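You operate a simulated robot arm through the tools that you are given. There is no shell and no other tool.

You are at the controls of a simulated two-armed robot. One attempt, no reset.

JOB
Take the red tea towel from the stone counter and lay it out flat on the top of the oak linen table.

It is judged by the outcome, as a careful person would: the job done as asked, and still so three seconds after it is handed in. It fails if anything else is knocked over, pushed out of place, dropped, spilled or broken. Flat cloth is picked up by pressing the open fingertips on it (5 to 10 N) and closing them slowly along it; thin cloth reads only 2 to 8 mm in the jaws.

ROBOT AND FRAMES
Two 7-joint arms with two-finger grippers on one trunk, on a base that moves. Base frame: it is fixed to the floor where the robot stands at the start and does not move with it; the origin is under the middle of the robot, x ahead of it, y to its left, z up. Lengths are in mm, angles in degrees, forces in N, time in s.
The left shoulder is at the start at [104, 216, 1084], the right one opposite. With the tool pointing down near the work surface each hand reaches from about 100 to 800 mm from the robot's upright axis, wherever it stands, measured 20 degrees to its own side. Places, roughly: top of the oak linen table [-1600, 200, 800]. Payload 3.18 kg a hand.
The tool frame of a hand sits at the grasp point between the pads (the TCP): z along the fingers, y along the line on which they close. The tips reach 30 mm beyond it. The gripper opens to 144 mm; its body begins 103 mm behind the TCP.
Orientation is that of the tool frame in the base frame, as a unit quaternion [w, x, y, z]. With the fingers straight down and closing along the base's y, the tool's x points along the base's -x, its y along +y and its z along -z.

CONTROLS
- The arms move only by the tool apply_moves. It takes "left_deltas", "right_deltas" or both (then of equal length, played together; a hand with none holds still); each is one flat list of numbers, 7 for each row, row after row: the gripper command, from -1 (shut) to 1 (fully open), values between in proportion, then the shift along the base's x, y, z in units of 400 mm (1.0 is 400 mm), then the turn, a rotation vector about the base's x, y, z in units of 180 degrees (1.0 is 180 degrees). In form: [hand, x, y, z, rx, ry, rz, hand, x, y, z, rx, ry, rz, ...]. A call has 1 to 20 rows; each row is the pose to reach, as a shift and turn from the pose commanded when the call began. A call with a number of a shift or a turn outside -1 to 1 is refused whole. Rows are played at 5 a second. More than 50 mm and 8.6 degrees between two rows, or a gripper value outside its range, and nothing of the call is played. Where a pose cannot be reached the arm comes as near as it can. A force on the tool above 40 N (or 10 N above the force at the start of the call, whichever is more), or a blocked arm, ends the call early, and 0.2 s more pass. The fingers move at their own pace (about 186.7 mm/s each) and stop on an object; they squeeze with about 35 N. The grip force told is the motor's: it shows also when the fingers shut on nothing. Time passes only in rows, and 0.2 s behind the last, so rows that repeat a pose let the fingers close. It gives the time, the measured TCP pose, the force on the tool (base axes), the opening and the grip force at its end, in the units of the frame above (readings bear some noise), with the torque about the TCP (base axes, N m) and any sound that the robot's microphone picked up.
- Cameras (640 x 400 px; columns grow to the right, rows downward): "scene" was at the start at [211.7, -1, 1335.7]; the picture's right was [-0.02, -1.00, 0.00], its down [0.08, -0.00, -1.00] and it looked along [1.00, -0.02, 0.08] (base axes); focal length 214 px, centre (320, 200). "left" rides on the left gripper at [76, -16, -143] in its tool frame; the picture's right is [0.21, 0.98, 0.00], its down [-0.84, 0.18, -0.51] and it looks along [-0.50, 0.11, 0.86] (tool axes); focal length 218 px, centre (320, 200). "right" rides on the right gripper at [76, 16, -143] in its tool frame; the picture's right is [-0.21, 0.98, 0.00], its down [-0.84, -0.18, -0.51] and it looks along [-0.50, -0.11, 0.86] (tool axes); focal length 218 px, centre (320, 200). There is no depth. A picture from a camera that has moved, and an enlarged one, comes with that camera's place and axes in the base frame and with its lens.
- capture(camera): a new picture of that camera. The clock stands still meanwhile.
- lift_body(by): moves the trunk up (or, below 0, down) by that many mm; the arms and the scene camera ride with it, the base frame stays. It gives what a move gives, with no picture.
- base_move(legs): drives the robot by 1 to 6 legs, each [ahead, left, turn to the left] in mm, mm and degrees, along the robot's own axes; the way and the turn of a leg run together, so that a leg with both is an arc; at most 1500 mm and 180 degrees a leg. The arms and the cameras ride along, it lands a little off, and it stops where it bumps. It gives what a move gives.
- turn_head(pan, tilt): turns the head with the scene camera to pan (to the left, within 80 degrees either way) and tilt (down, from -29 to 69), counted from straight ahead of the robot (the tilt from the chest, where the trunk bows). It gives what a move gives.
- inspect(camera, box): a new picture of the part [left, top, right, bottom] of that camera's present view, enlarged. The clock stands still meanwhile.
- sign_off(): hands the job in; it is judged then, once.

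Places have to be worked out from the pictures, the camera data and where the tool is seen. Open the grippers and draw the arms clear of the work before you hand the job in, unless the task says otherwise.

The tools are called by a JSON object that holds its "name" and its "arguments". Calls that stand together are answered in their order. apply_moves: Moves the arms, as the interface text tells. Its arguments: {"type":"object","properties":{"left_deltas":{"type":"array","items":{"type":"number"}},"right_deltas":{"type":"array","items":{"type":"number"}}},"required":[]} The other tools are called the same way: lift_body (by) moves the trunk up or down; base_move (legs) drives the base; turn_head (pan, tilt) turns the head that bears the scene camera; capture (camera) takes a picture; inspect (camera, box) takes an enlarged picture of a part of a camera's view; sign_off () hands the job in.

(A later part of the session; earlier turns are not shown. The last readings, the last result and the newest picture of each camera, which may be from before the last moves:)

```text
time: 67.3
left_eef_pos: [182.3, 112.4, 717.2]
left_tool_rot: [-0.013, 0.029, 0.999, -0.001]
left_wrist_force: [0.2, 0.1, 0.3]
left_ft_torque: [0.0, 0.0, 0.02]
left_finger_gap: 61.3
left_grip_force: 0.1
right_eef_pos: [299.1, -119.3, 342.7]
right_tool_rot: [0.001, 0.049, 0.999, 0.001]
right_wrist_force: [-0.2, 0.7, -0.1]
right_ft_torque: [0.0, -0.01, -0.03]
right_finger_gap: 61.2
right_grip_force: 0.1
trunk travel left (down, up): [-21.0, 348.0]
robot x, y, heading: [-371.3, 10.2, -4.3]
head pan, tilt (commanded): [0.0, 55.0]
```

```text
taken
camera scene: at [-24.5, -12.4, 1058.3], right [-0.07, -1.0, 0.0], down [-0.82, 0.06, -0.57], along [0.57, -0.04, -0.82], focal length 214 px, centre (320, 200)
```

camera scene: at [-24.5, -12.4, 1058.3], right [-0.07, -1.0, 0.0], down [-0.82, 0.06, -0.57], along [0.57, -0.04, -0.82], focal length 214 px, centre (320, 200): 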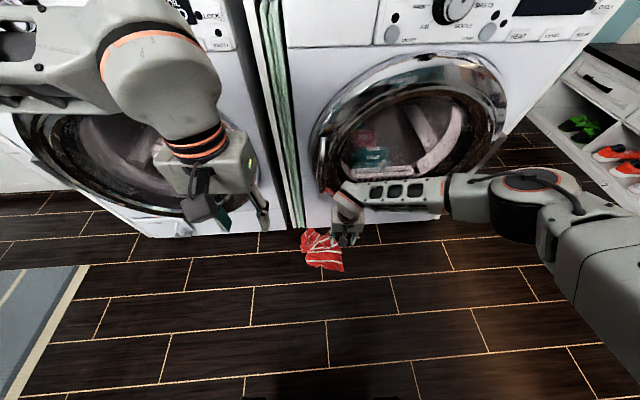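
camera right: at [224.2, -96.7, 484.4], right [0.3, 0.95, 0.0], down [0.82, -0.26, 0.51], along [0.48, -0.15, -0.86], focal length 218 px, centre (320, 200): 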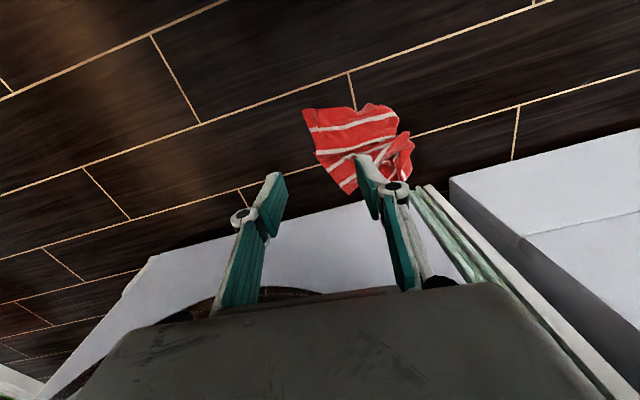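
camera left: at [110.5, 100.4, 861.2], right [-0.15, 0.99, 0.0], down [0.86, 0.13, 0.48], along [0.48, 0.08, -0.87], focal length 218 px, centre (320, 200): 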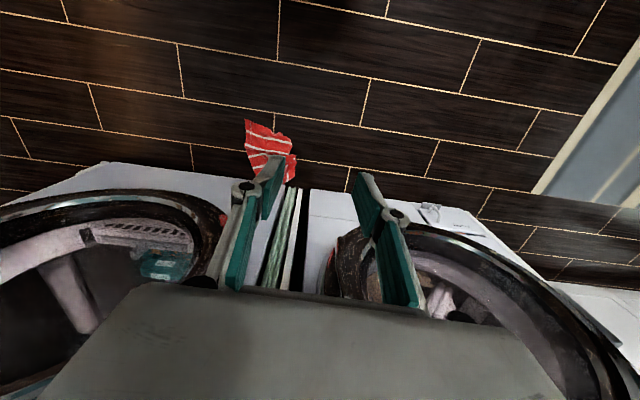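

Reach is fine so far, and the corner triangulates to (277,-149). I'll continue down to about 40 mm above the floor.

{"name": "apply_moves", "arguments": {"right_deltas": [-0.15, 0, 0, -0.1, 0, 0, 0, -0.15, 0, 0, -0.2, 0, 0, 0, -0.15, 0, 0, -0.3, 0, 0, 0, -0.15, 0, 0, -0.4, 0, 0, 0, -0.15, 0, 0, -0.5, 0, 0, 0, -0.15, 0, 0, -0.6, 0, 0, 0, -0.15, 0, 0, -0.68, 0, 0, 0]}}

{"name": "capture", "arguments": {"camera": "right"}}

{"name": "capture", "arguments": {"camera": "scene"}}

```text
time: 68.9
left_eef_pos: [182.0, 113.6, 717.7]
left_tool_rot: [-0.012, 0.029, 1.0, 0.0]
left_wrist_force: [-0.3, -0.1, -0.5]
left_ft_torque: [0.0, -0.02, 0.0]
left_finger_gap: 61.3
left_grip_force: 0.1
right_eef_pos: [275.7, -121.0, 183.1]
right_tool_rot: [0.001, 0.048, 0.999, 0.002]
right_wrist_force: [-0.1, 1.4, 0.2]
right_ft_torque: [-0.03, -0.01, -0.02]
right_finger_gap: 61.4
right_grip_force: 0.1
right hand out of reach, approached as far as the arm can: row 4, 5, 6, 7
trunk travel left (down, up): [-21.0, 348.0]
robot x, y, heading: [-370.7, 13.2, -4.4]
head pan, tilt (commanded): [0.0, 55.0]
```

```text
taken
camera right: at [200.7, -97.9, 325.3], right [0.3, 0.95, 0.0], down [0.82, -0.26, 0.51], along [0.49, -0.15, -0.86], focal length 218 px, centre (320, 200)
```

right: 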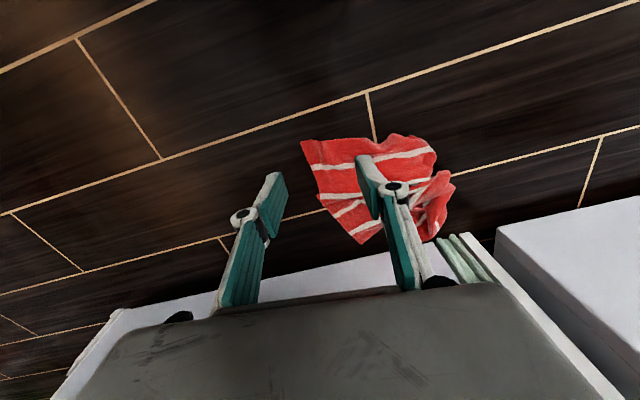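

```text
taken
camera scene: at [-25.0, -12.5, 1058.6], right [-0.07, -1.0, 0.0], down [-0.82, 0.06, -0.57], along [0.57, -0.04, -0.82], focal length 214 px, centre (320, 200)
```

scene: 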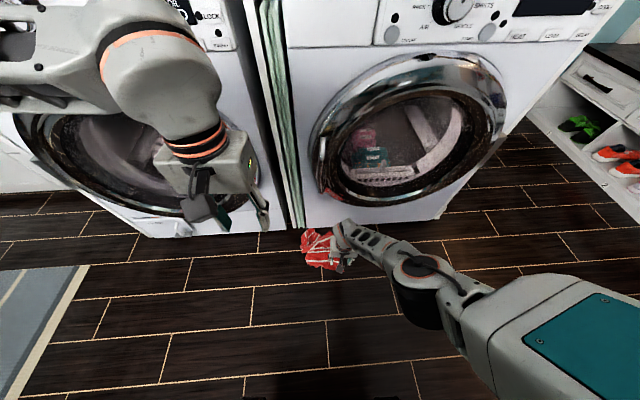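

The right hand tops out at z≈183 here, so the base must come closer. I'll first draw both hands back and low (x≈30), then drive forward about 270 mm so they stay clear of the washers.

{"name": "apply_moves", "arguments": {"left_deltas": [-0.15, -0.038, 0, -0.1, 0, 0, 0, -0.15, -0.076, 0, -0.2, 0, 0, 0, -0.15, -0.114, 0, -0.3, 0, 0, 0, -0.15, -0.152, 0, -0.4, 0, 0, 0, -0.15, -0.19, 0, -0.5, 0, 0, 0, -0.15, -0.228, 0, -0.6, 0, 0, 0, -0.15, -0.266, 0, -0.7, 0, 0, 0, -0.15, -0.304, 0, -0.8, 0, 0, 0, -0.15, -0.342, 0, -0.9, 0, 0, 0, -0.15, -0.38, 0, -1, 0, 0, 0], "right_deltas": [-0.15, -0.0614, -0.0075, 0.01, 0, 0, 0, -0.15, -0.1228, -0.015, 0.02, 0, 0, 0, -0.15, -0.1842, -0.0225, 0.03, 0, 0, 0, -0.15, -0.2456, -0.03, 0.04, 0, 0, 0, -0.15, -0.307, -0.0375, 0.04, 0, 0, 0, -0.15, -0.3684, -0.045, 0.04, 0, 0, 0, -0.15, -0.4298, -0.0525, 0.04, 0, 0, 0, -0.15, -0.4912, -0.06, 0.04, 0, 0, 0, -0.15, -0.5526, -0.0675, 0.04, 0, 0, 0, -0.15, -0.614, -0.075, 0.04, 0, 0, 0]}}

{"name": "capture", "arguments": {"camera": "scene"}}

{"name": "capture", "arguments": {"camera": "right"}}

```text
time: 71.1
left_eef_pos: [28.4, 111.4, 318.9]
left_tool_rot: [-0.012, 0.03, 0.999, 0.0]
left_wrist_force: [-0.2, -0.1, -0.4]
left_ft_torque: [0.01, 0.04, 0.04]
left_finger_gap: 61.1
left_grip_force: 0.1
right_eef_pos: [30.6, -149.9, 197.4]
right_tool_rot: [0.0, 0.047, 0.999, 0.001]
right_wrist_force: [1.0, -0.4, -0.4]
right_ft_torque: [-0.02, -0.01, -0.02]
right_finger_gap: 61.5
right_grip_force: 0.1
trunk travel left (down, up): [-21.0, 348.0]
robot x, y, heading: [-372.0, 12.0, -4.3]
head pan, tilt (commanded): [0.0, 55.0]
```

```text
taken
camera scene: at [-24.7, -12.5, 1058.4], right [-0.07, -1.0, 0.0], down [-0.82, 0.06, -0.57], along [0.57, -0.04, -0.82], focal length 214 px, centre (320, 200)
```

scene: 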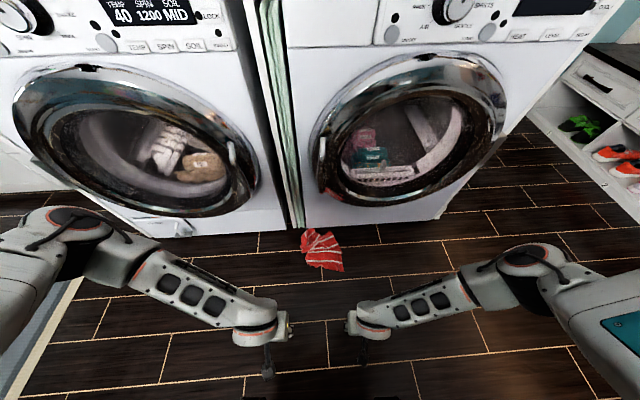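

```text
taken
camera right: at [-44.8, -126.5, 339.8], right [0.3, 0.95, 0.0], down [0.82, -0.26, 0.51], along [0.48, -0.15, -0.86], focal length 218 px, centre (320, 200)
```

right: 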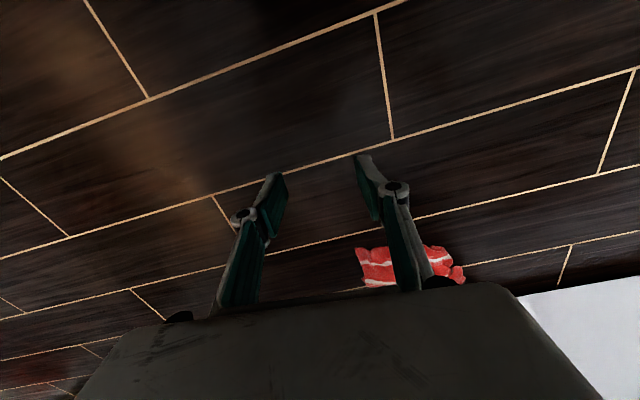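

Arms are posed low with the elbows out to the sides. I'll creep the base forward 250 mm and check clearances.

{"name": "base_move", "arguments": {"legs": [[250, 0, 0]]}}

{"name": "capture", "arguments": {"camera": "scene"}}

{"name": "capture", "arguments": {"camera": "right"}}

{"name": "capture", "arguments": {"camera": "left"}}

```text
time: 72.9
left_eef_pos: [279.7, 95.4, 318.4]
left_tool_rot: [-0.014, 0.027, 1.0, -0.001]
left_wrist_force: [0.2, 0.2, -0.6]
left_ft_torque: [-0.02, 0.0, 0.01]
left_finger_gap: 61.1
left_grip_force: 0.1
right_eef_pos: [282.0, -167.4, 197.0]
right_tool_rot: [0.0, 0.047, 0.999, 0.003]
right_wrist_force: [0.1, 0.5, 0.7]
right_ft_torque: [-0.02, 0.0, 0.02]
right_finger_gap: 61.5
right_grip_force: 0.2
trunk travel left (down, up): [-21.0, 348.0]
robot x, y, heading: [-120.9, -7.0, -4.1]
head pan, tilt (commanded): [0.0, 55.0]
```

```text
taken
camera scene: at [225.8, -29.4, 1058.5], right [-0.07, -1.0, 0.0], down [-0.82, 0.06, -0.57], along [0.57, -0.04, -0.82], focal length 214 px, centre (320, 200)
```

scene: 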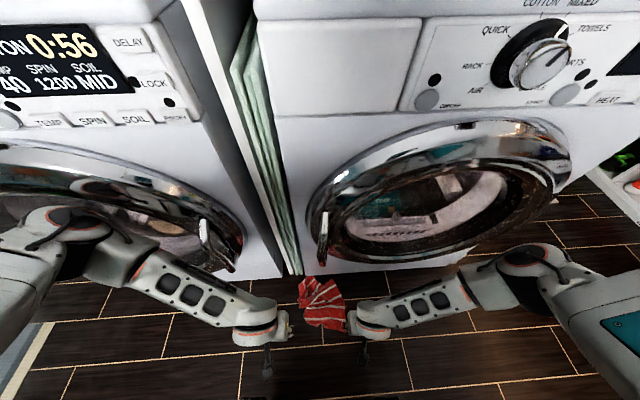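

```text
taken
camera right: at [206.6, -143.4, 340.0], right [0.3, 0.96, 0.0], down [0.82, -0.26, 0.51], along [0.49, -0.15, -0.86], focal length 218 px, centre (320, 200)
```

right: 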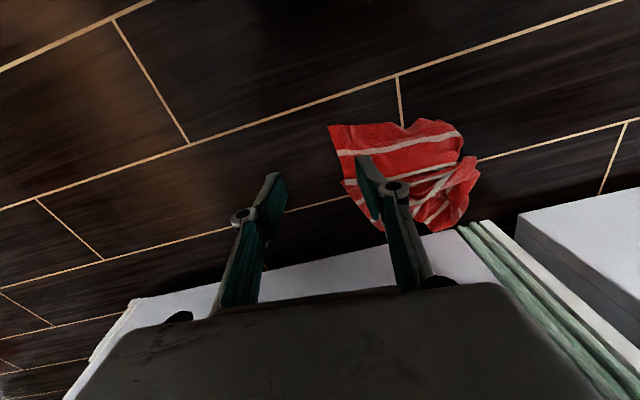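

```text
taken
camera left: at [207.0, 82.7, 463.2], right [-0.15, 0.99, 0.0], down [0.86, 0.13, 0.49], along [0.48, 0.08, -0.87], focal length 218 px, centre (320, 200)
```

left: 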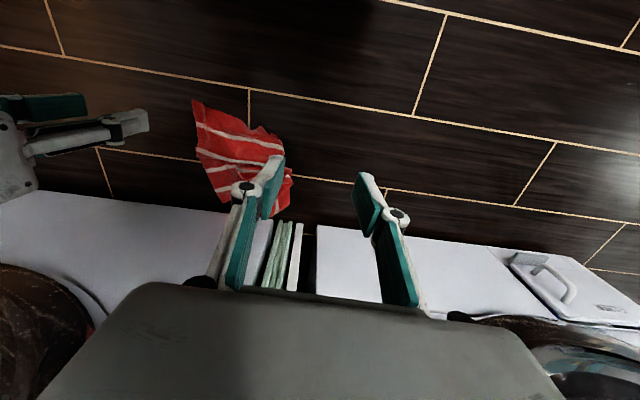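

The right hand can now go lower. The corner is at (279,-150), so I'll rotate the gripper to close along the hem and descend to just above the cloth.

{"name": "apply_moves", "arguments": {"right_deltas": [-0.15, 0.022, 0.047, -0.07, 0, 0, -0.02, -0.15, 0.044, 0.094, -0.14, 0, 0, -0.04, -0.15, 0.066, 0.141, -0.21, 0, 0, -0.06, -0.15, 0.066, 0.141, -0.28, 0, 0, -0.078, -0.15, 0.066, 0.141, -0.34, 0, 0, -0.078, -0.15, 0.066, 0.141, -0.34, 0, 0, -0.078]}}

{"name": "capture", "arguments": {"camera": "right"}}

{"name": "capture", "arguments": {"camera": "scene"}}

```text
time: 74.3
left_eef_pos: [279.0, 95.1, 317.6]
left_tool_rot: [-0.013, 0.027, 1.0, 0.0]
left_wrist_force: [0.0, -0.2, 0.1]
left_ft_torque: [0.02, -0.03, 0.01]
left_finger_gap: 61.3
left_grip_force: 0.0
right_eef_pos: [309.3, -110.4, 61.7]
right_tool_rot: [0.001, 0.167, 0.986, 0.001]
right_wrist_force: [0.1, -0.3, 0.4]
right_ft_torque: [0.02, 0.02, 0.02]
right_finger_gap: 61.2
right_grip_force: 0.1
trunk travel left (down, up): [-21.0, 348.0]
robot x, y, heading: [-121.2, -4.1, -4.0]
head pan, tilt (commanded): [0.0, 55.0]
```

```text
taken
camera right: at [241.1, -68.9, 203.5], right [0.52, 0.85, 0.0], down [0.74, -0.45, 0.51], along [0.43, -0.26, -0.86], focal length 218 px, centre (320, 200)
```

right: 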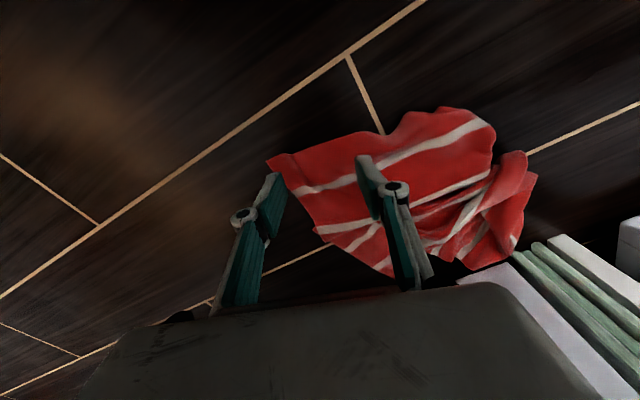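

```text
taken
camera scene: at [225.7, -29.4, 1058.6], right [-0.07, -1.0, 0.0], down [-0.82, 0.06, -0.57], along [0.57, -0.04, -0.82], focal length 214 px, centre (320, 200)
```

scene: 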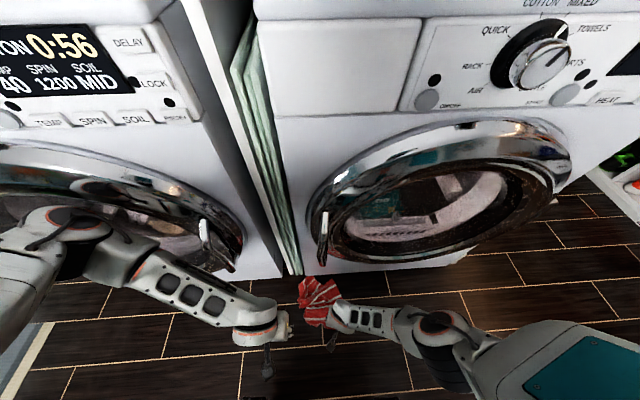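

The tips are about 30 mm above the corner and lined up well. I'll go down gently until contact.

{"name": "apply_moves", "arguments": {"right_deltas": [-0.15, 0, 0, -0.03, 0, 0, 0, -0.15, 0, 0, -0.055, 0, 0, 0, -0.15, 0, 0, -0.06, 0, 0, 0, -0.15, 0, 0, -0.065, 0, 0, 0]}}

```text
time: 75.5
left_eef_pos: [276.7, 95.4, 316.7]
left_tool_rot: [-0.014, 0.028, 1.0, -0.001]
left_wrist_force: [-0.3, -0.1, 0.9]
left_ft_torque: [-0.05, 0.01, 0.01]
left_finger_gap: 61.5
left_grip_force: 0.1
right_eef_pos: [339.8, -120.6, 56.6]
right_tool_rot: [0.019, 0.17, 0.985, 0.0]
right_wrist_force: [0.0, -0.8, -0.4]
right_ft_torque: [-0.03, -0.04, -0.02]
right_finger_gap: 61.2
right_grip_force: 0.1
right hand out of reach, approached as far as the arm can: row 2, 3, 4
trunk travel left (down, up): [-21.0, 348.0]
robot x, y, heading: [-120.1, -3.9, -4.3]
head pan, tilt (commanded): [0.0, 55.0]
stopped in row 4 (right hand): the arm was blocked; the commanded pose is now the measured one
```

The arm hit its reach limit and drifted forward. I'll look before deciding how to gain those last 25 mm.

{"name": "capture", "arguments": {"camera": "right"}}

{"name": "capture", "arguments": {"camera": "scene"}}

{"name": "capture", "arguments": {"camera": "left"}}

```text
taken
camera right: at [268.5, -77.5, 196.9], right [0.52, 0.85, 0.01], down [0.71, -0.45, 0.54], along [0.46, -0.27, -0.84], focal length 218 px, centre (320, 200)
```

right: 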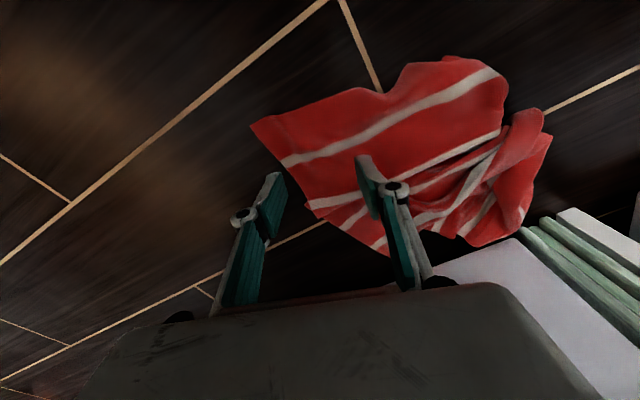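

```text
taken
camera scene: at [225.9, -28.2, 1057.7], right [-0.07, -1.0, 0.0], down [-0.82, 0.06, -0.57], along [0.57, -0.04, -0.82], focal length 214 px, centre (320, 200)
```

scene: 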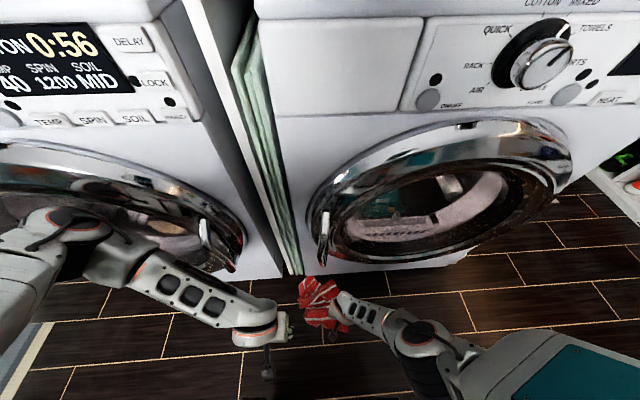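

```text
taken
camera left: at [205.4, 83.5, 462.0], right [-0.15, 0.99, 0.0], down [0.87, 0.13, 0.48], along [0.48, 0.08, -0.88], focal length 218 px, centre (320, 200)
```

left: 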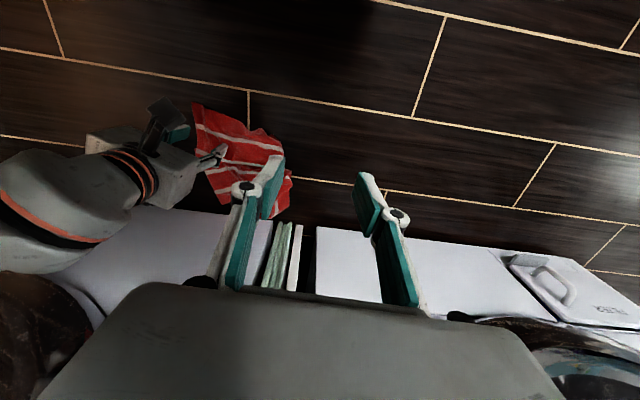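

The arm is just at its limit, and the left elbow is close to the washer door, so I won't drive closer. I'll restore the right hand's pose a bit higher and use the last 20 mm of trunk travel.

{"name": "apply_moves", "arguments": {"right_deltas": [-0.15, -0.035, 0.01, 0.03, 0, 0.006, 0, -0.15, -0.075, 0.026, 0.045, 0, 0.012, 0, -0.15, -0.075, 0.026, 0.045, 0, 0.012, 0]}}

{"name": "lift_body", "arguments": {"by": -20}}

{"name": "capture", "arguments": {"camera": "right"}}

{"name": "capture", "arguments": {"camera": "scene"}}

```text
time: 76.3
left_eef_pos: [277.9, 95.1, 317.4]
left_tool_rot: [-0.014, 0.027, 1.0, 0.0]
left_wrist_force: [-0.2, -0.1, -0.6]
left_ft_torque: [0.01, 0.01, 0.02]
left_finger_gap: 61.2
left_grip_force: 0.0
right_eef_pos: [299.4, -109.1, 73.7]
right_tool_rot: [-0.005, 0.17, 0.985, -0.006]
right_wrist_force: [0.8, -0.5, 0.8]
right_ft_torque: [0.01, 0.01, 0.02]
right_finger_gap: 61.2
right_grip_force: 0.0
trunk travel left (down, up): [-21.0, 348.0]
robot x, y, heading: [-118.7, -8.2, -3.9]
head pan, tilt (commanded): [0.0, 55.0]
```

```text
time: 77.0
left_eef_pos: [275.5, 96.9, 296.7]
left_tool_rot: [-0.015, 0.026, 1.0, 0.0]
left_wrist_force: [5.6, -4.2, -1.6]
left_ft_torque: [0.68, 0.93, 0.45]
left_finger_gap: 61.2
left_grip_force: 0.0
right_eef_pos: [300.6, -110.4, 51.3]
right_tool_rot: [-0.005, 0.169, 0.986, -0.006]
right_wrist_force: [0.6, -0.3, 0.2]
right_ft_torque: [-0.01, 0.0, 0.02]
right_finger_gap: 61.3
right_grip_force: 0.0
trunk travel left (down, up): [-1.0, 368.0]
robot x, y, heading: [-121.0, -8.3, -3.9]
head pan, tilt (commanded): [0.0, 55.0]
```

```text
taken
camera right: at [234.7, -66.8, 195.1], right [0.52, 0.85, -0.01], down [0.74, -0.45, 0.5], along [0.42, -0.27, -0.86], focal length 218 px, centre (320, 200)
```

right: 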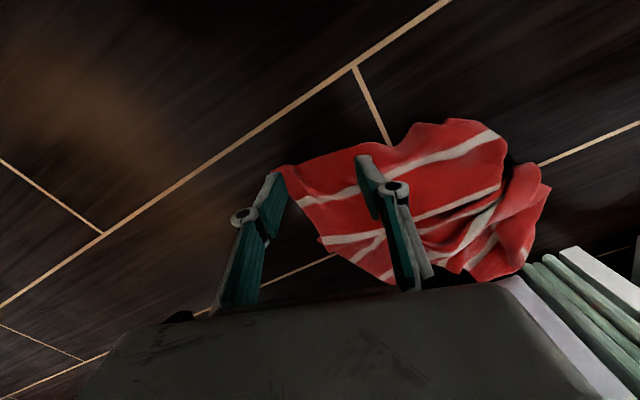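

```text
taken
camera scene: at [238.8, -29.0, 1033.4], right [-0.07, -1.0, 0.0], down [-0.82, 0.06, -0.57], along [0.57, -0.04, -0.82], focal length 214 px, centre (320, 200)
```

scene: 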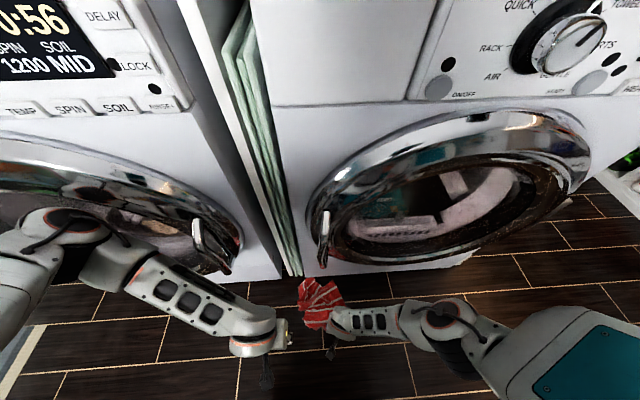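

The right hand is now at z 51, about 20 mm above the floor. I'll nudge it toward the cloth interior and descend, while easing the left hand away from whatever it is lightly touching.

{"name": "apply_moves", "arguments": {"left_deltas": [-0.15, 0.03, -0.02, 0.02, 0, 0, 0, -0.15, 0.06, -0.04, 0.05, 0, 0, 0, -0.15, 0.06, -0.04, 0.05, 0, 0, 0], "right_deltas": [-0.15, 0.02, 0.019, -0.01, 0, 0, 0, -0.15, 0.02, 0.019, -0.025, 0, 0, 0, -0.15, 0.02, 0.019, -0.035, 0, 0, 0]}}

```text
time: 78.0
left_eef_pos: [277.6, 85.0, 313.9]
left_tool_rot: [-0.029, 0.023, 0.999, 0.0]
left_wrist_force: [0.7, -0.9, 1.0]
left_ft_torque: [0.06, 0.15, 0.0]
left_finger_gap: 61.3
left_grip_force: 0.1
right_eef_pos: [317.3, -98.6, 45.2]
right_tool_rot: [0.001, 0.164, 0.986, -0.006]
right_wrist_force: [-0.6, -0.2, 0.8]
right_ft_torque: [0.02, 0.0, 0.01]
right_finger_gap: 61.2
right_grip_force: 0.1
trunk travel left (down, up): [-1.0, 368.0]
robot x, y, heading: [-121.3, -7.8, -3.8]
head pan, tilt (commanded): [0.0, 55.0]
stopped in row 3 (left hand): the arm was blocked; the commanded pose is now the measured one
```

The left arm is being blocked by something. I'll look to the left to check its elbow against the washer door.

{"name": "turn_head", "arguments": {"pan": 45, "tilt": 45}}

{"name": "capture", "arguments": {"camera": "scene"}}

{"name": "turn_head", "arguments": {"pan": -45, "tilt": 45}}

{"name": "capture", "arguments": {"camera": "scene"}}

```text
time: 79.1
left_eef_pos: [278.9, 86.3, 314.0]
left_tool_rot: [-0.027, 0.022, 0.999, 0.001]
left_wrist_force: [0.6, -0.6, -0.3]
left_ft_torque: [-0.01, 0.01, 0.0]
left_finger_gap: 61.4
left_grip_force: 0.1
right_eef_pos: [312.8, -98.9, 43.8]
right_tool_rot: [0.001, 0.165, 0.986, -0.006]
right_wrist_force: [0.0, -0.2, -0.4]
right_ft_torque: [-0.03, 0.0, -0.03]
right_finger_gap: 61.2
right_grip_force: 0.0
trunk travel left (down, up): [-1.0, 368.0]
robot x, y, heading: [-124.5, -5.9, -3.4]
head pan, tilt (commanded): [45.0, 45.0]
```

```text
taken
camera scene: at [221.5, 33.0, 1049.7], right [0.66, -0.75, 0.0], down [-0.53, -0.47, -0.71], along [0.53, 0.47, -0.7], focal length 214 px, centre (320, 200)
```

scene: 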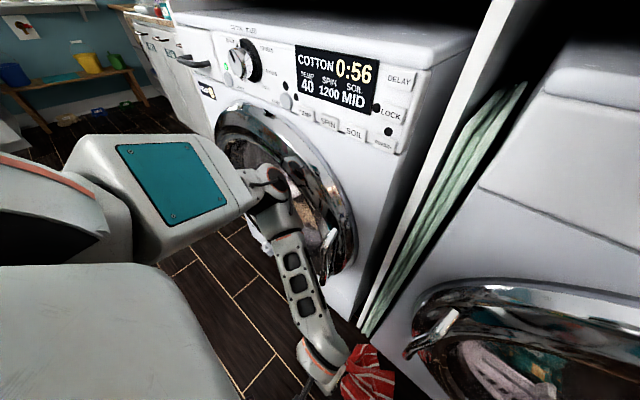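

```text
time: 80.7
left_eef_pos: [280.7, 84.9, 313.2]
left_tool_rot: [-0.027, 0.022, 0.999, 0.001]
left_wrist_force: [0.6, 0.9, -1.2]
left_ft_torque: [-0.02, -0.03, -0.01]
left_finger_gap: 61.4
left_grip_force: 0.1
right_eef_pos: [311.6, -100.0, 43.1]
right_tool_rot: [0.0, 0.166, 0.986, -0.005]
right_wrist_force: [0.8, 0.6, 0.8]
right_ft_torque: [0.03, -0.02, 0.03]
right_finger_gap: 61.5
right_grip_force: 0.1
trunk travel left (down, up): [-1.0, 368.0]
robot x, y, heading: [-119.9, -7.2, -3.6]
head pan, tilt (commanded): [-45.0, 45.0]
```

```text
taken
camera scene: at [214.6, -82.0, 1049.7], right [-0.75, -0.66, 0.0], down [-0.47, 0.53, -0.71], along [0.47, -0.53, -0.7], focal length 214 px, centre (320, 200)
```

scene: 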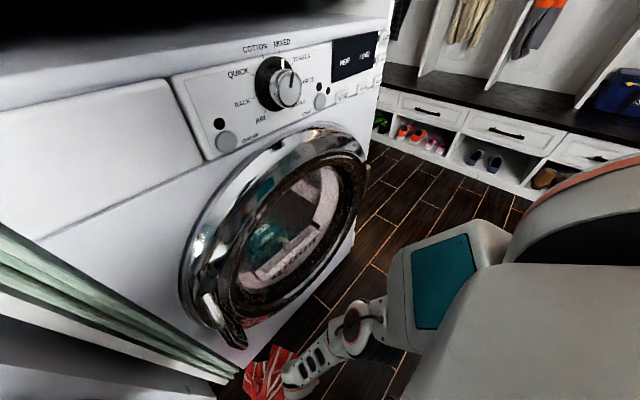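

The left elbow is resting near the washer door. I'll raise the right hand slightly, back off 150 mm and then straighten the left arm downward so its elbow tucks in.

{"name": "apply_moves", "arguments": {"right_deltas": [-0.15, 0, 0, 0.06, 0, 0, 0, -0.15, 0, 0, 0.12, 0, 0, 0]}}

{"name": "base_move", "arguments": {"legs": [[-150, 0, 0]]}}

{"name": "turn_head", "arguments": {"pan": 0, "tilt": 50}}

{"name": "capture", "arguments": {"camera": "scene"}}

```text
time: 81.3
left_eef_pos: [279.7, 85.6, 313.4]
left_tool_rot: [-0.027, 0.023, 0.999, 0.001]
left_wrist_force: [-0.1, -0.2, -0.7]
left_ft_torque: [0.01, -0.02, 0.0]
left_finger_gap: 61.2
left_grip_force: 0.1
right_eef_pos: [311.2, -98.7, 90.9]
right_tool_rot: [0.0, 0.165, 0.986, -0.005]
right_wrist_force: [-1.1, -0.3, -0.6]
right_ft_torque: [0.04, -0.01, 0.02]
right_finger_gap: 61.1
right_grip_force: 0.0
trunk travel left (down, up): [-1.0, 368.0]
robot x, y, heading: [-124.2, -6.7, -3.4]
head pan, tilt (commanded): [-45.0, 45.0]
```

```text
time: 82.7
left_eef_pos: [129.2, 95.2, 310.3]
left_tool_rot: [-0.03, 0.022, 0.999, 0.002]
left_wrist_force: [0.0, 0.1, -0.3]
left_ft_torque: [0.0, -0.03, 0.03]
left_finger_gap: 61.2
left_grip_force: 0.0
right_eef_pos: [161.5, -88.9, 88.7]
right_tool_rot: [-0.002, 0.165, 0.986, -0.005]
right_wrist_force: [-0.2, 0.5, -0.2]
right_ft_torque: [0.0, 0.02, 0.0]
right_finger_gap: 61.1
right_grip_force: 0.0
trunk travel left (down, up): [-1.0, 368.0]
robot x, y, heading: [-272.1, 3.0, -3.6]
head pan, tilt (commanded): [-45.0, 45.0]
```

```text
time: 83.8
left_eef_pos: [128.9, 93.9, 310.3]
left_tool_rot: [-0.03, 0.022, 0.999, 0.001]
left_wrist_force: [0.1, -0.2, 0.9]
left_ft_torque: [0.0, -0.02, -0.01]
left_finger_gap: 61.2
left_grip_force: 0.1
right_eef_pos: [159.8, -88.4, 87.8]
right_tool_rot: [-0.003, 0.165, 0.986, -0.005]
right_wrist_force: [0.3, -0.5, -0.2]
right_ft_torque: [0.04, 0.0, 0.0]
right_finger_gap: 61.3
right_grip_force: 0.0
trunk travel left (down, up): [-1.0, 368.0]
robot x, y, heading: [-276.4, 5.1, -3.5]
head pan, tilt (commanded): [0.0, 50.0]
```

```text
taken
camera scene: at [91.6, -18.1, 1040.6], right [-0.06, -1.0, 0.0], down [-0.76, 0.05, -0.64], along [0.64, -0.04, -0.77], focal length 214 px, centre (320, 200)
```

scene: 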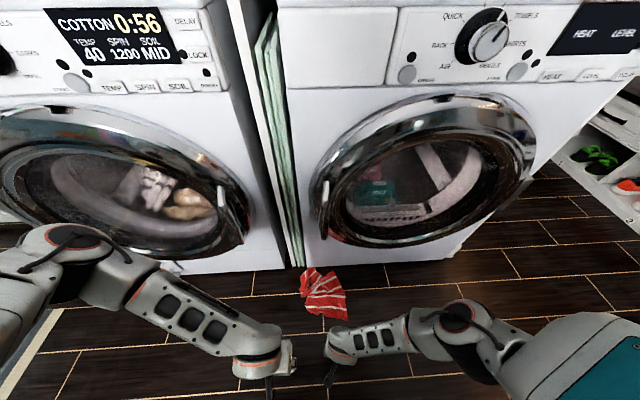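

There's room here. I'll extend the left arm down and out to the left (hand near floor level) so its elbow doesn't protrude forward.

{"name": "apply_moves", "arguments": {"left_deltas": [-0.15, 0.01, 0.048, -0.075, 0, -0.003, 0, -0.15, 0.02, 0.096, -0.15, 0, -0.006, 0, -0.15, 0.03, 0.144, -0.225, 0, -0.009, 0, -0.15, 0.042, 0.192, -0.3, 0, -0.012, 0, -0.15, 0.052, 0.24, -0.375, 0, -0.015, 0, -0.15, 0.0625, 0.2875, -0.45, 0, -0.019, 0]}}

{"name": "base_move", "arguments": {"legs": [[0, 90, 0]]}}

{"name": "capture", "arguments": {"camera": "scene"}}

```text
time: 85.2
left_eef_pos: [152.8, 207.8, 130.1]
left_tool_rot: [0.0, 0.024, 1.0, 0.002]
left_wrist_force: [-0.4, 0.5, 0.3]
left_ft_torque: [0.02, 0.04, -0.01]
left_finger_gap: 61.3
left_grip_force: 0.2
right_eef_pos: [161.3, -89.7, 88.0]
right_tool_rot: [-0.003, 0.166, 0.986, -0.005]
right_wrist_force: [-0.5, -0.6, 0.0]
right_ft_torque: [0.01, 0.02, -0.01]
right_finger_gap: 61.2
right_grip_force: 0.0
trunk travel left (down, up): [-1.0, 368.0]
robot x, y, heading: [-272.8, 4.6, -3.5]
head pan, tilt (commanded): [0.0, 50.0]
```

```text
time: 86.7
left_eef_pos: [157.2, 299.2, 130.2]
left_tool_rot: [0.0, 0.022, 1.0, 0.001]
left_wrist_force: [0.2, -0.3, 0.3]
left_ft_torque: [0.0, 0.0, -0.02]
left_finger_gap: 61.3
left_grip_force: 0.1
right_eef_pos: [166.9, 1.4, 88.4]
right_tool_rot: [-0.002, 0.165, 0.986, -0.005]
right_wrist_force: [1.3, -0.3, 0.2]
right_ft_torque: [0.03, -0.01, 0.02]
right_finger_gap: 61.3
right_grip_force: 0.1
trunk travel left (down, up): [-1.0, 368.0]
robot x, y, heading: [-266.4, 93.3, -3.4]
head pan, tilt (commanded): [0.0, 50.0]
```

```text
taken
camera scene: at [97.1, 72.3, 1040.6], right [-0.06, -1.0, 0.0], down [-0.76, 0.05, -0.64], along [0.64, -0.04, -0.77], focal length 214 px, centre (320, 200)
```

scene: 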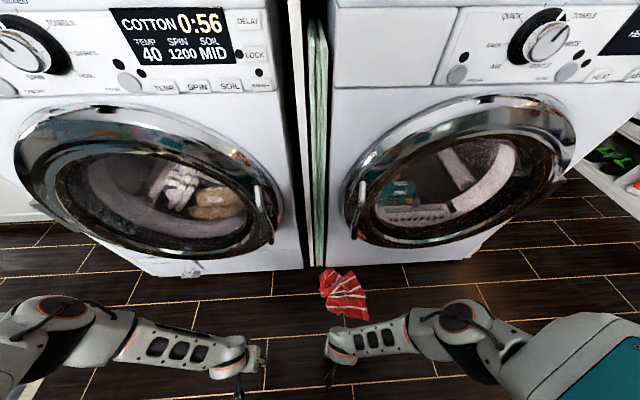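

The left elbow is now clear of the door. I'll shift the right hand sideways in line with the corner, then drive forward 165 mm.

{"name": "apply_moves", "arguments": {"right_deltas": [-0.15, -0.025, -0.09, 0.02, 0, 0, 0, -0.15, -0.05, -0.18, 0.02, 0, 0, 0, -0.15, -0.072, -0.255, 0.02, 0, 0, 0]}}

{"name": "base_move", "arguments": {"legs": [[165, 0, 0]]}}

{"name": "capture", "arguments": {"camera": "scene"}}

{"name": "capture", "arguments": {"camera": "right"}}

```text
time: 87.5
left_eef_pos: [158.1, 298.1, 130.3]
left_tool_rot: [0.0, 0.021, 1.0, 0.001]
left_wrist_force: [-1.2, 0.9, 0.7]
left_ft_torque: [-0.03, -0.01, 0.04]
left_finger_gap: 61.3
left_grip_force: 0.1
right_eef_pos: [138.2, -101.6, 97.0]
right_tool_rot: [-0.003, 0.165, 0.986, -0.005]
right_wrist_force: [0.9, 0.4, 0.0]
right_ft_torque: [-0.02, 0.02, 0.02]
right_finger_gap: 61.1
right_grip_force: 0.0
trunk travel left (down, up): [-1.0, 368.0]
robot x, y, heading: [-264.1, 95.9, -3.7]
head pan, tilt (commanded): [0.0, 50.0]
```

```text
time: 88.9
left_eef_pos: [319.1, 290.0, 130.3]
left_tool_rot: [-0.001, 0.022, 1.0, 0.002]
left_wrist_force: [0.0, 0.6, 0.1]
left_ft_torque: [0.02, -0.01, -0.01]
left_finger_gap: 61.1
left_grip_force: 0.0
right_eef_pos: [301.7, -109.4, 96.9]
right_tool_rot: [-0.003, 0.164, 0.987, -0.005]
right_wrist_force: [0.0, 0.8, 0.5]
right_ft_torque: [0.01, 0.0, 0.04]
right_finger_gap: 61.1
right_grip_force: 0.1
trunk travel left (down, up): [-1.0, 368.0]
robot x, y, heading: [-108.4, 87.1, -3.3]
head pan, tilt (commanded): [0.0, 50.0]
```

```text
taken
camera scene: at [259.5, 63.9, 1040.6], right [-0.06, -1.0, 0.0], down [-0.76, 0.04, -0.64], along [0.64, -0.04, -0.77], focal length 214 px, centre (320, 200)
```

scene: 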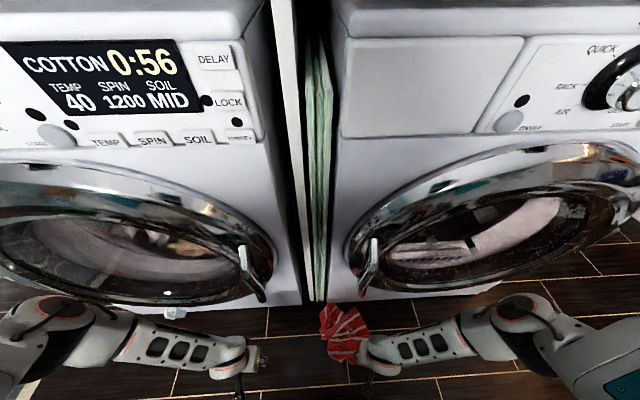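

```text
taken
camera right: at [235.2, -67.8, 239.4], right [0.51, 0.86, -0.01], down [0.74, -0.44, 0.51], along [0.43, -0.27, -0.86], focal length 218 px, centre (320, 200)
```

right: 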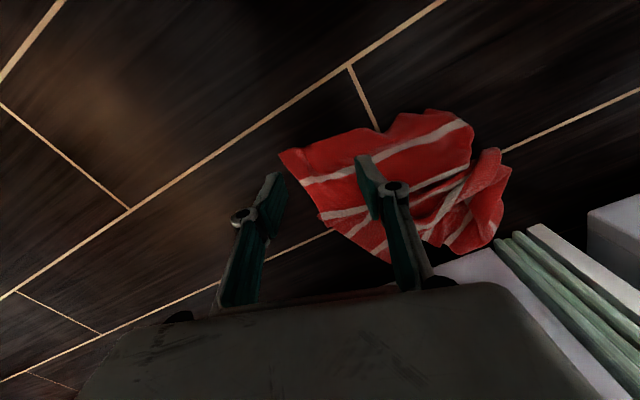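

The fingertips line up with the corner (outer finger about 15 mm inside). I'll descend toward the floor.

{"name": "apply_moves", "arguments": {"right_deltas": [-0.15, 0.008, 0, -0.05, 0, 0, 0, -0.15, 0.008, 0, -0.1, 0, 0, 0, -0.15, 0.008, 0, -0.13, 0, 0, 0, -0.15, 0.008, 0, -0.145, 0, 0, 0]}}

```text
time: 89.9
left_eef_pos: [320.0, 289.2, 129.4]
left_tool_rot: [0.0, 0.021, 1.0, 0.002]
left_wrist_force: [0.2, 1.1, 0.2]
left_ft_torque: [-0.02, 0.0, 0.0]
left_finger_gap: 61.3
left_grip_force: 0.0
right_eef_pos: [305.4, -109.7, 40.6]
right_tool_rot: [-0.001, 0.163, 0.987, -0.005]
right_wrist_force: [-0.9, 0.5, 0.3]
right_ft_torque: [-0.02, 0.01, 0.0]
right_finger_gap: 61.2
right_grip_force: 0.1
trunk travel left (down, up): [-1.0, 368.0]
robot x, y, heading: [-105.2, 91.0, -3.2]
head pan, tilt (commanded): [0.0, 50.0]
```

At z 40.6 with no reach warning now. I'll step down the last few millimetres to contact.

{"name": "apply_moves", "arguments": {"right_deltas": [-0.15, 0, 0, -0.01, 0, 0, 0, -0.15, 0, 0, -0.018, 0, 0, 0, -0.15, 0, 0, -0.023, 0, 0, 0]}}

{"name": "inspect", "arguments": {"camera": "right", "box": [200, 80, 440, 230]}}

```text
time: 90.7
left_eef_pos: [321.1, 290.0, 132.1]
left_tool_rot: [0.001, 0.021, 1.0, 0.002]
left_wrist_force: [-0.2, 0.1, 0.1]
left_ft_torque: [-0.02, 0.03, 0.01]
left_finger_gap: 61.1
left_grip_force: 0.1
right_eef_pos: [306.9, -108.9, 30.3]
right_tool_rot: [-0.002, 0.164, 0.986, -0.005]
right_wrist_force: [-0.4, -0.2, 7.0]
right_ft_torque: [0.03, 0.0, 0.04]
right_finger_gap: 56.9
right_grip_force: 0.0
trunk travel left (down, up): [-1.0, 368.0]
robot x, y, heading: [-103.9, 84.9, -3.2]
head pan, tilt (commanded): [0.0, 50.0]
```

```text
2.67 times, centred on (320, 155) of right
camera zoom: at [239.7, -66.9, 173.5], right [0.51, 0.86, -0.01], down [0.74, -0.44, 0.51], along [0.43, -0.27, -0.86], focal length 582 px, centre (320, 320)
```

zoom: 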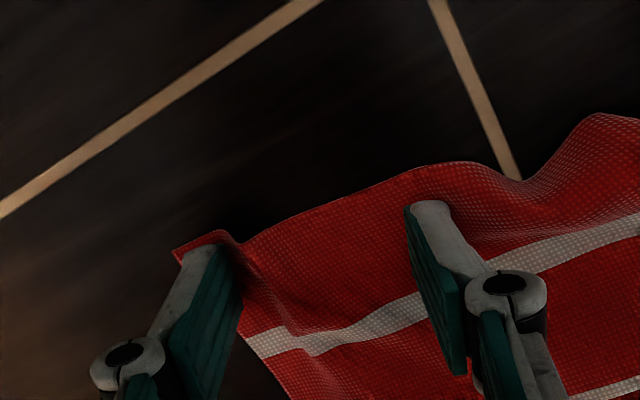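

Contact at 7 N with cloth under both tips. I'll close slowly.

{"name": "apply_moves", "arguments": {"right_deltas": [-0.22, 0, 0, 0, 0, 0, 0, -0.29, 0, 0, 0, 0, 0, 0, -0.36, 0, 0, 0, 0, 0, 0, -0.43, 0, 0, 0, 0, 0, 0, -0.5, 0, 0, 0, 0, 0, 0, -0.57, 0, 0, 0, 0, 0, 0, -0.64, 0, 0, 0, 0, 0, 0]}}

{"name": "inspect", "arguments": {"camera": "right", "box": [200, 80, 440, 230]}}

```text
time: 92.3
left_eef_pos: [319.3, 289.8, 130.1]
left_tool_rot: [0.001, 0.022, 1.0, 0.002]
left_wrist_force: [-0.2, -0.2, -0.4]
left_ft_torque: [-0.01, 0.0, 0.03]
left_finger_gap: 61.5
left_grip_force: 0.0
right_eef_pos: [305.8, -109.6, 30.3]
right_tool_rot: [-0.002, 0.163, 0.987, -0.006]
right_wrist_force: [2.0, 1.1, 19.4]
right_ft_torque: [0.16, -0.08, -0.02]
right_finger_gap: 26.7
right_grip_force: 0.1
trunk travel left (down, up): [-1.0, 368.0]
robot x, y, heading: [-105.2, 87.2, -3.3]
head pan, tilt (commanded): [0.0, 50.0]
```

```text
2.67 times, centred on (320, 155) of right
camera zoom: at [238.5, -68.8, 172.5], right [0.51, 0.86, -0.01], down [0.74, -0.44, 0.51], along [0.43, -0.27, -0.86], focal length 582 px, centre (320, 320)
```

zoom: 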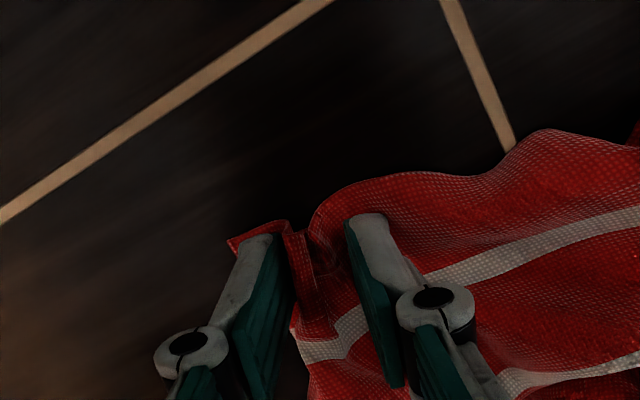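

A good fold is forming and the force is up to 19 N. I'll ease up 1.5 mm and finish closing.

{"name": "apply_moves", "arguments": {"right_deltas": [-0.7, 0, 0, 0.003, 0, 0, 0, -0.76, 0, 0, 0.003, 0, 0, 0, -0.82, 0, 0, 0.003, 0, 0, 0, -0.88, 0, 0, 0.003, 0, 0, 0, -0.94, 0, 0, 0.003, 0, 0, 0, -1, 0, 0, 0.003, 0, 0, 0, -1, 0, 0, 0.003, 0, 0, 0, -1, 0, 0, 0.003, 0, 0, 0]}}

{"name": "inspect", "arguments": {"camera": "right", "box": [200, 80, 440, 230]}}

```text
time: 94.1
left_eef_pos: [319.6, 290.2, 132.3]
left_tool_rot: [0.0, 0.021, 1.0, 0.001]
left_wrist_force: [-0.8, -0.2, -0.6]
left_ft_torque: [0.04, 0.02, -0.03]
left_finger_gap: 61.4
left_grip_force: 0.1
right_eef_pos: [304.8, -109.9, 31.2]
right_tool_rot: [-0.003, 0.163, 0.987, -0.005]
right_wrist_force: [-2.1, -2.7, 0.4]
right_ft_torque: [0.38, -0.1, 0.0]
right_finger_gap: 5.9
right_grip_force: 43.5
trunk travel left (down, up): [-1.0, 368.0]
robot x, y, heading: [-104.5, 85.8, -3.3]
head pan, tilt (commanded): [0.0, 50.0]
```

```text
2.67 times, centred on (320, 155) of right
camera zoom: at [238.8, -68.3, 173.6], right [0.51, 0.86, -0.01], down [0.74, -0.44, 0.51], along [0.43, -0.27, -0.86], focal length 582 px, centre (320, 320)
```

zoom: 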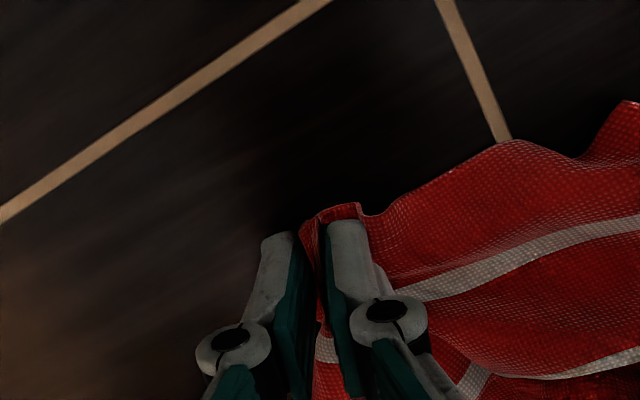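

Gripped at 5.9 mm. I'll lift slowly to z≈330 and check how the towel hangs.

{"name": "apply_moves", "arguments": {"right_deltas": [-1, 0, 0, 0.05, 0, 0, 0, -1, -0.02, 0, 0.12, 0, 0, 0, -1, -0.04, 0, 0.2, 0, 0, 0, -1, -0.06, 0, 0.29, 0, 0, 0, -1, -0.08, 0, 0.38, 0, 0, 0, -1, -0.1, 0, 0.47, 0, 0, 0, -1, -0.12, 0, 0.56, 0, 0, 0, -1, -0.14, 0, 0.65, 0, 0, 0, -1, -0.16, 0, 0.74, 0, 0, 0]}}

{"name": "capture", "arguments": {"camera": "scene"}}

{"name": "capture", "arguments": {"camera": "right"}}

{"name": "capture", "arguments": {"camera": "left"}}

```text
time: 95.8
left_eef_pos: [320.0, 290.4, 131.4]
left_tool_rot: [0.0, 0.02, 1.0, 0.002]
left_wrist_force: [0.6, 0.2, 0.5]
left_ft_torque: [-0.01, 0.01, 0.02]
left_finger_gap: 61.2
left_grip_force: 0.0
right_eef_pos: [271.6, -112.9, 248.0]
right_tool_rot: [0.01, 0.17, 0.985, -0.007]
right_wrist_force: [5.7, 1.1, 5.8]
right_ft_torque: [0.08, 1.35, -0.3]
right_finger_gap: 1.5
right_grip_force: 34.3
trunk travel left (down, up): [-1.0, 368.0]
robot x, y, heading: [-105.8, 82.4, -3.4]
head pan, tilt (commanded): [0.0, 50.0]
stopped in row 8 (right hand): the force on the tool passed its limit at 60 N (the readings are from after the stop); the commanded pose is now the measured one
```

```text
taken
camera scene: at [259.4, 63.9, 1040.7], right [-0.06, -1.0, 0.0], down [-0.76, 0.04, -0.64], along [0.64, -0.04, -0.77], focal length 214 px, centre (320, 200)
```

scene: 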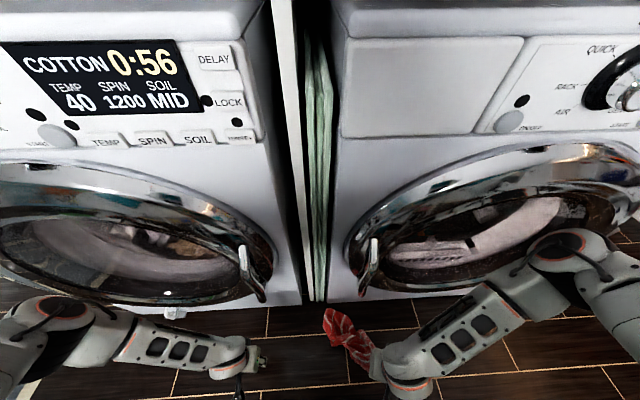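

```text
taken
camera right: at [202.9, -68.7, 388.8], right [0.53, 0.85, -0.01], down [0.72, -0.44, 0.53], along [0.45, -0.28, -0.85], focal length 218 px, centre (320, 200)
```

right: 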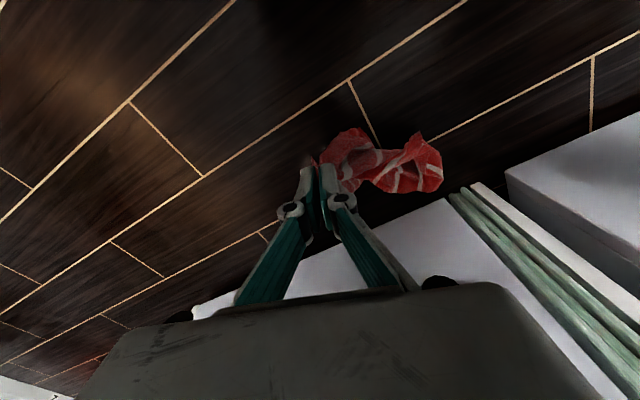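

```text
taken
camera left: at [243.6, 276.3, 273.3], right [-0.17, 0.99, 0.0], down [0.85, 0.14, 0.51], along [0.5, 0.09, -0.86], focal length 218 px, centre (320, 200)
```

left: 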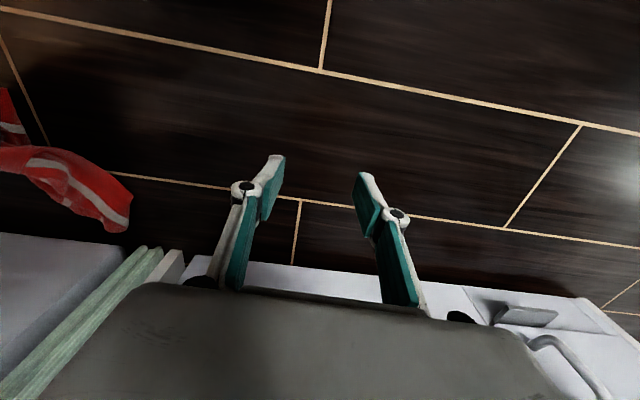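

The towel is in hand, but the right elbow met the washer door while lifting. I'll back the base off 250 mm (the towel just drags on the floor) before lifting further.

{"name": "base_move", "arguments": {"legs": [[-250, 0, 0]]}}

{"name": "capture", "arguments": {"camera": "scene"}}

{"name": "capture", "arguments": {"camera": "right"}}

```text
time: 97.5
left_eef_pos: [74.4, 305.0, 130.0]
left_tool_rot: [0.0, 0.02, 1.0, 0.002]
left_wrist_force: [0.1, 0.4, 0.1]
left_ft_torque: [-0.04, 0.01, -0.02]
left_finger_gap: 61.0
left_grip_force: 0.0
right_eef_pos: [26.9, -98.3, 248.0]
right_tool_rot: [0.01, 0.17, 0.985, -0.008]
right_wrist_force: [18.1, -3.5, 1.3]
right_ft_torque: [0.4, 2.73, -0.57]
right_finger_gap: 2.5
right_grip_force: 37.4
trunk travel left (down, up): [-1.0, 368.0]
robot x, y, heading: [-348.0, 100.7, -3.2]
head pan, tilt (commanded): [0.0, 50.0]
```

```text
taken
camera scene: at [15.3, 78.1, 1040.6], right [-0.06, -1.0, 0.0], down [-0.77, 0.04, -0.64], along [0.64, -0.04, -0.77], focal length 214 px, centre (320, 200)
```

scene: 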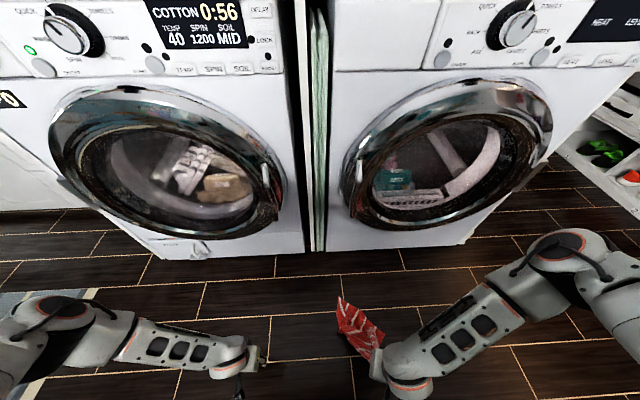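

```text
taken
camera right: at [-41.8, -55.0, 388.7], right [0.52, 0.85, -0.01], down [0.73, -0.44, 0.53], along [0.45, -0.28, -0.85], focal length 218 px, centre (320, 200)
```

right: 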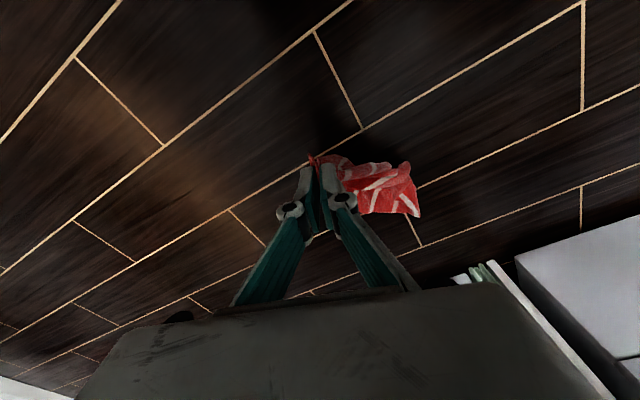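

Towel is still held. The right wrist now presses lightly against the robot's own leg, so I'll move that hand forward and up.

{"name": "apply_moves", "arguments": {"right_deltas": [-1, 0.06, 0, 0.02, 0, 0, 0, -1, 0.12, 0, 0.08, 0, 0, 0, -1, 0.18, 0, 0.16, 0, 0, 0, -1, 0.22, 0, 0.25, 0, 0, 0, -1, 0.25, 0, 0.35, 0, 0, 0, -1, 0.25, 0, 0.45, 0, 0, 0, -1, 0.25, 0, 0.55, 0, 0, 0, -1, 0.25, 0, 0.65, 0, 0, 0, -1, 0.25, 0, 0.75, 0, 0, 0, -1, 0.25, 0, 0.85, 0, 0, 0]}}

{"name": "capture", "arguments": {"camera": "scene"}}

{"name": "capture", "arguments": {"camera": "right"}}

{"name": "capture", "arguments": {"camera": "left"}}

```text
time: 99.8
left_eef_pos: [75.3, 305.2, 130.4]
left_tool_rot: [0.0, 0.02, 1.0, 0.001]
left_wrist_force: [0.9, 0.4, 0.4]
left_ft_torque: [0.02, -0.02, 0.01]
left_finger_gap: 61.2
left_grip_force: 0.0
right_eef_pos: [126.8, -100.7, 589.2]
right_tool_rot: [0.009, 0.17, 0.985, -0.009]
right_wrist_force: [0.5, -0.2, -0.2]
right_ft_torque: [0.02, 0.02, -0.01]
right_finger_gap: 0.2
right_grip_force: 30.2
trunk travel left (down, up): [-1.0, 368.0]
robot x, y, heading: [-348.8, 98.9, -3.4]
head pan, tilt (commanded): [0.0, 50.0]
```

```text
taken
camera scene: at [14.7, 78.2, 1040.7], right [-0.06, -1.0, 0.0], down [-0.76, 0.04, -0.64], along [0.64, -0.04, -0.77], focal length 214 px, centre (320, 200)
```

scene: 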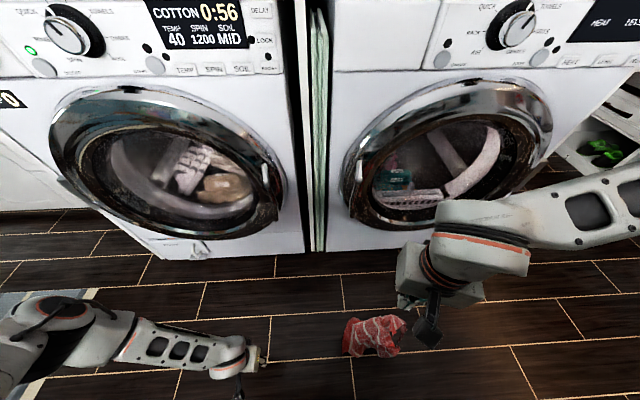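

```text
taken
camera right: at [58.0, -56.3, 729.2], right [0.52, 0.85, -0.01], down [0.73, -0.44, 0.53], along [0.45, -0.28, -0.85], focal length 218 px, centre (320, 200)
```

right: 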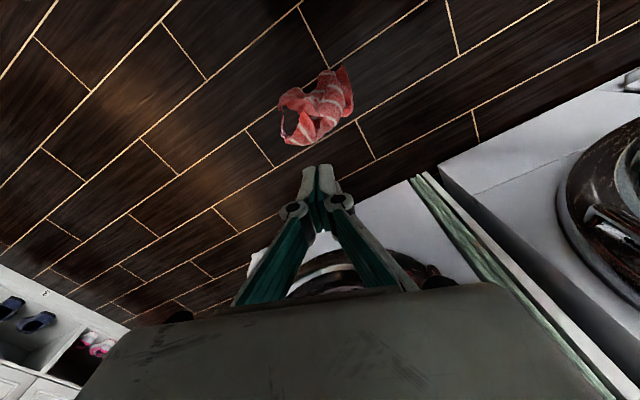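

```text
taken
camera left: at [-1.0, 290.4, 273.3], right [-0.17, 0.99, 0.0], down [0.85, 0.14, 0.51], along [0.5, 0.09, -0.86], focal length 218 px, centre (320, 200)
```

left: 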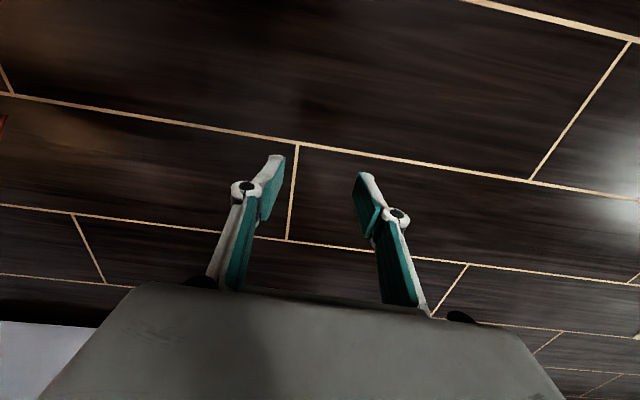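

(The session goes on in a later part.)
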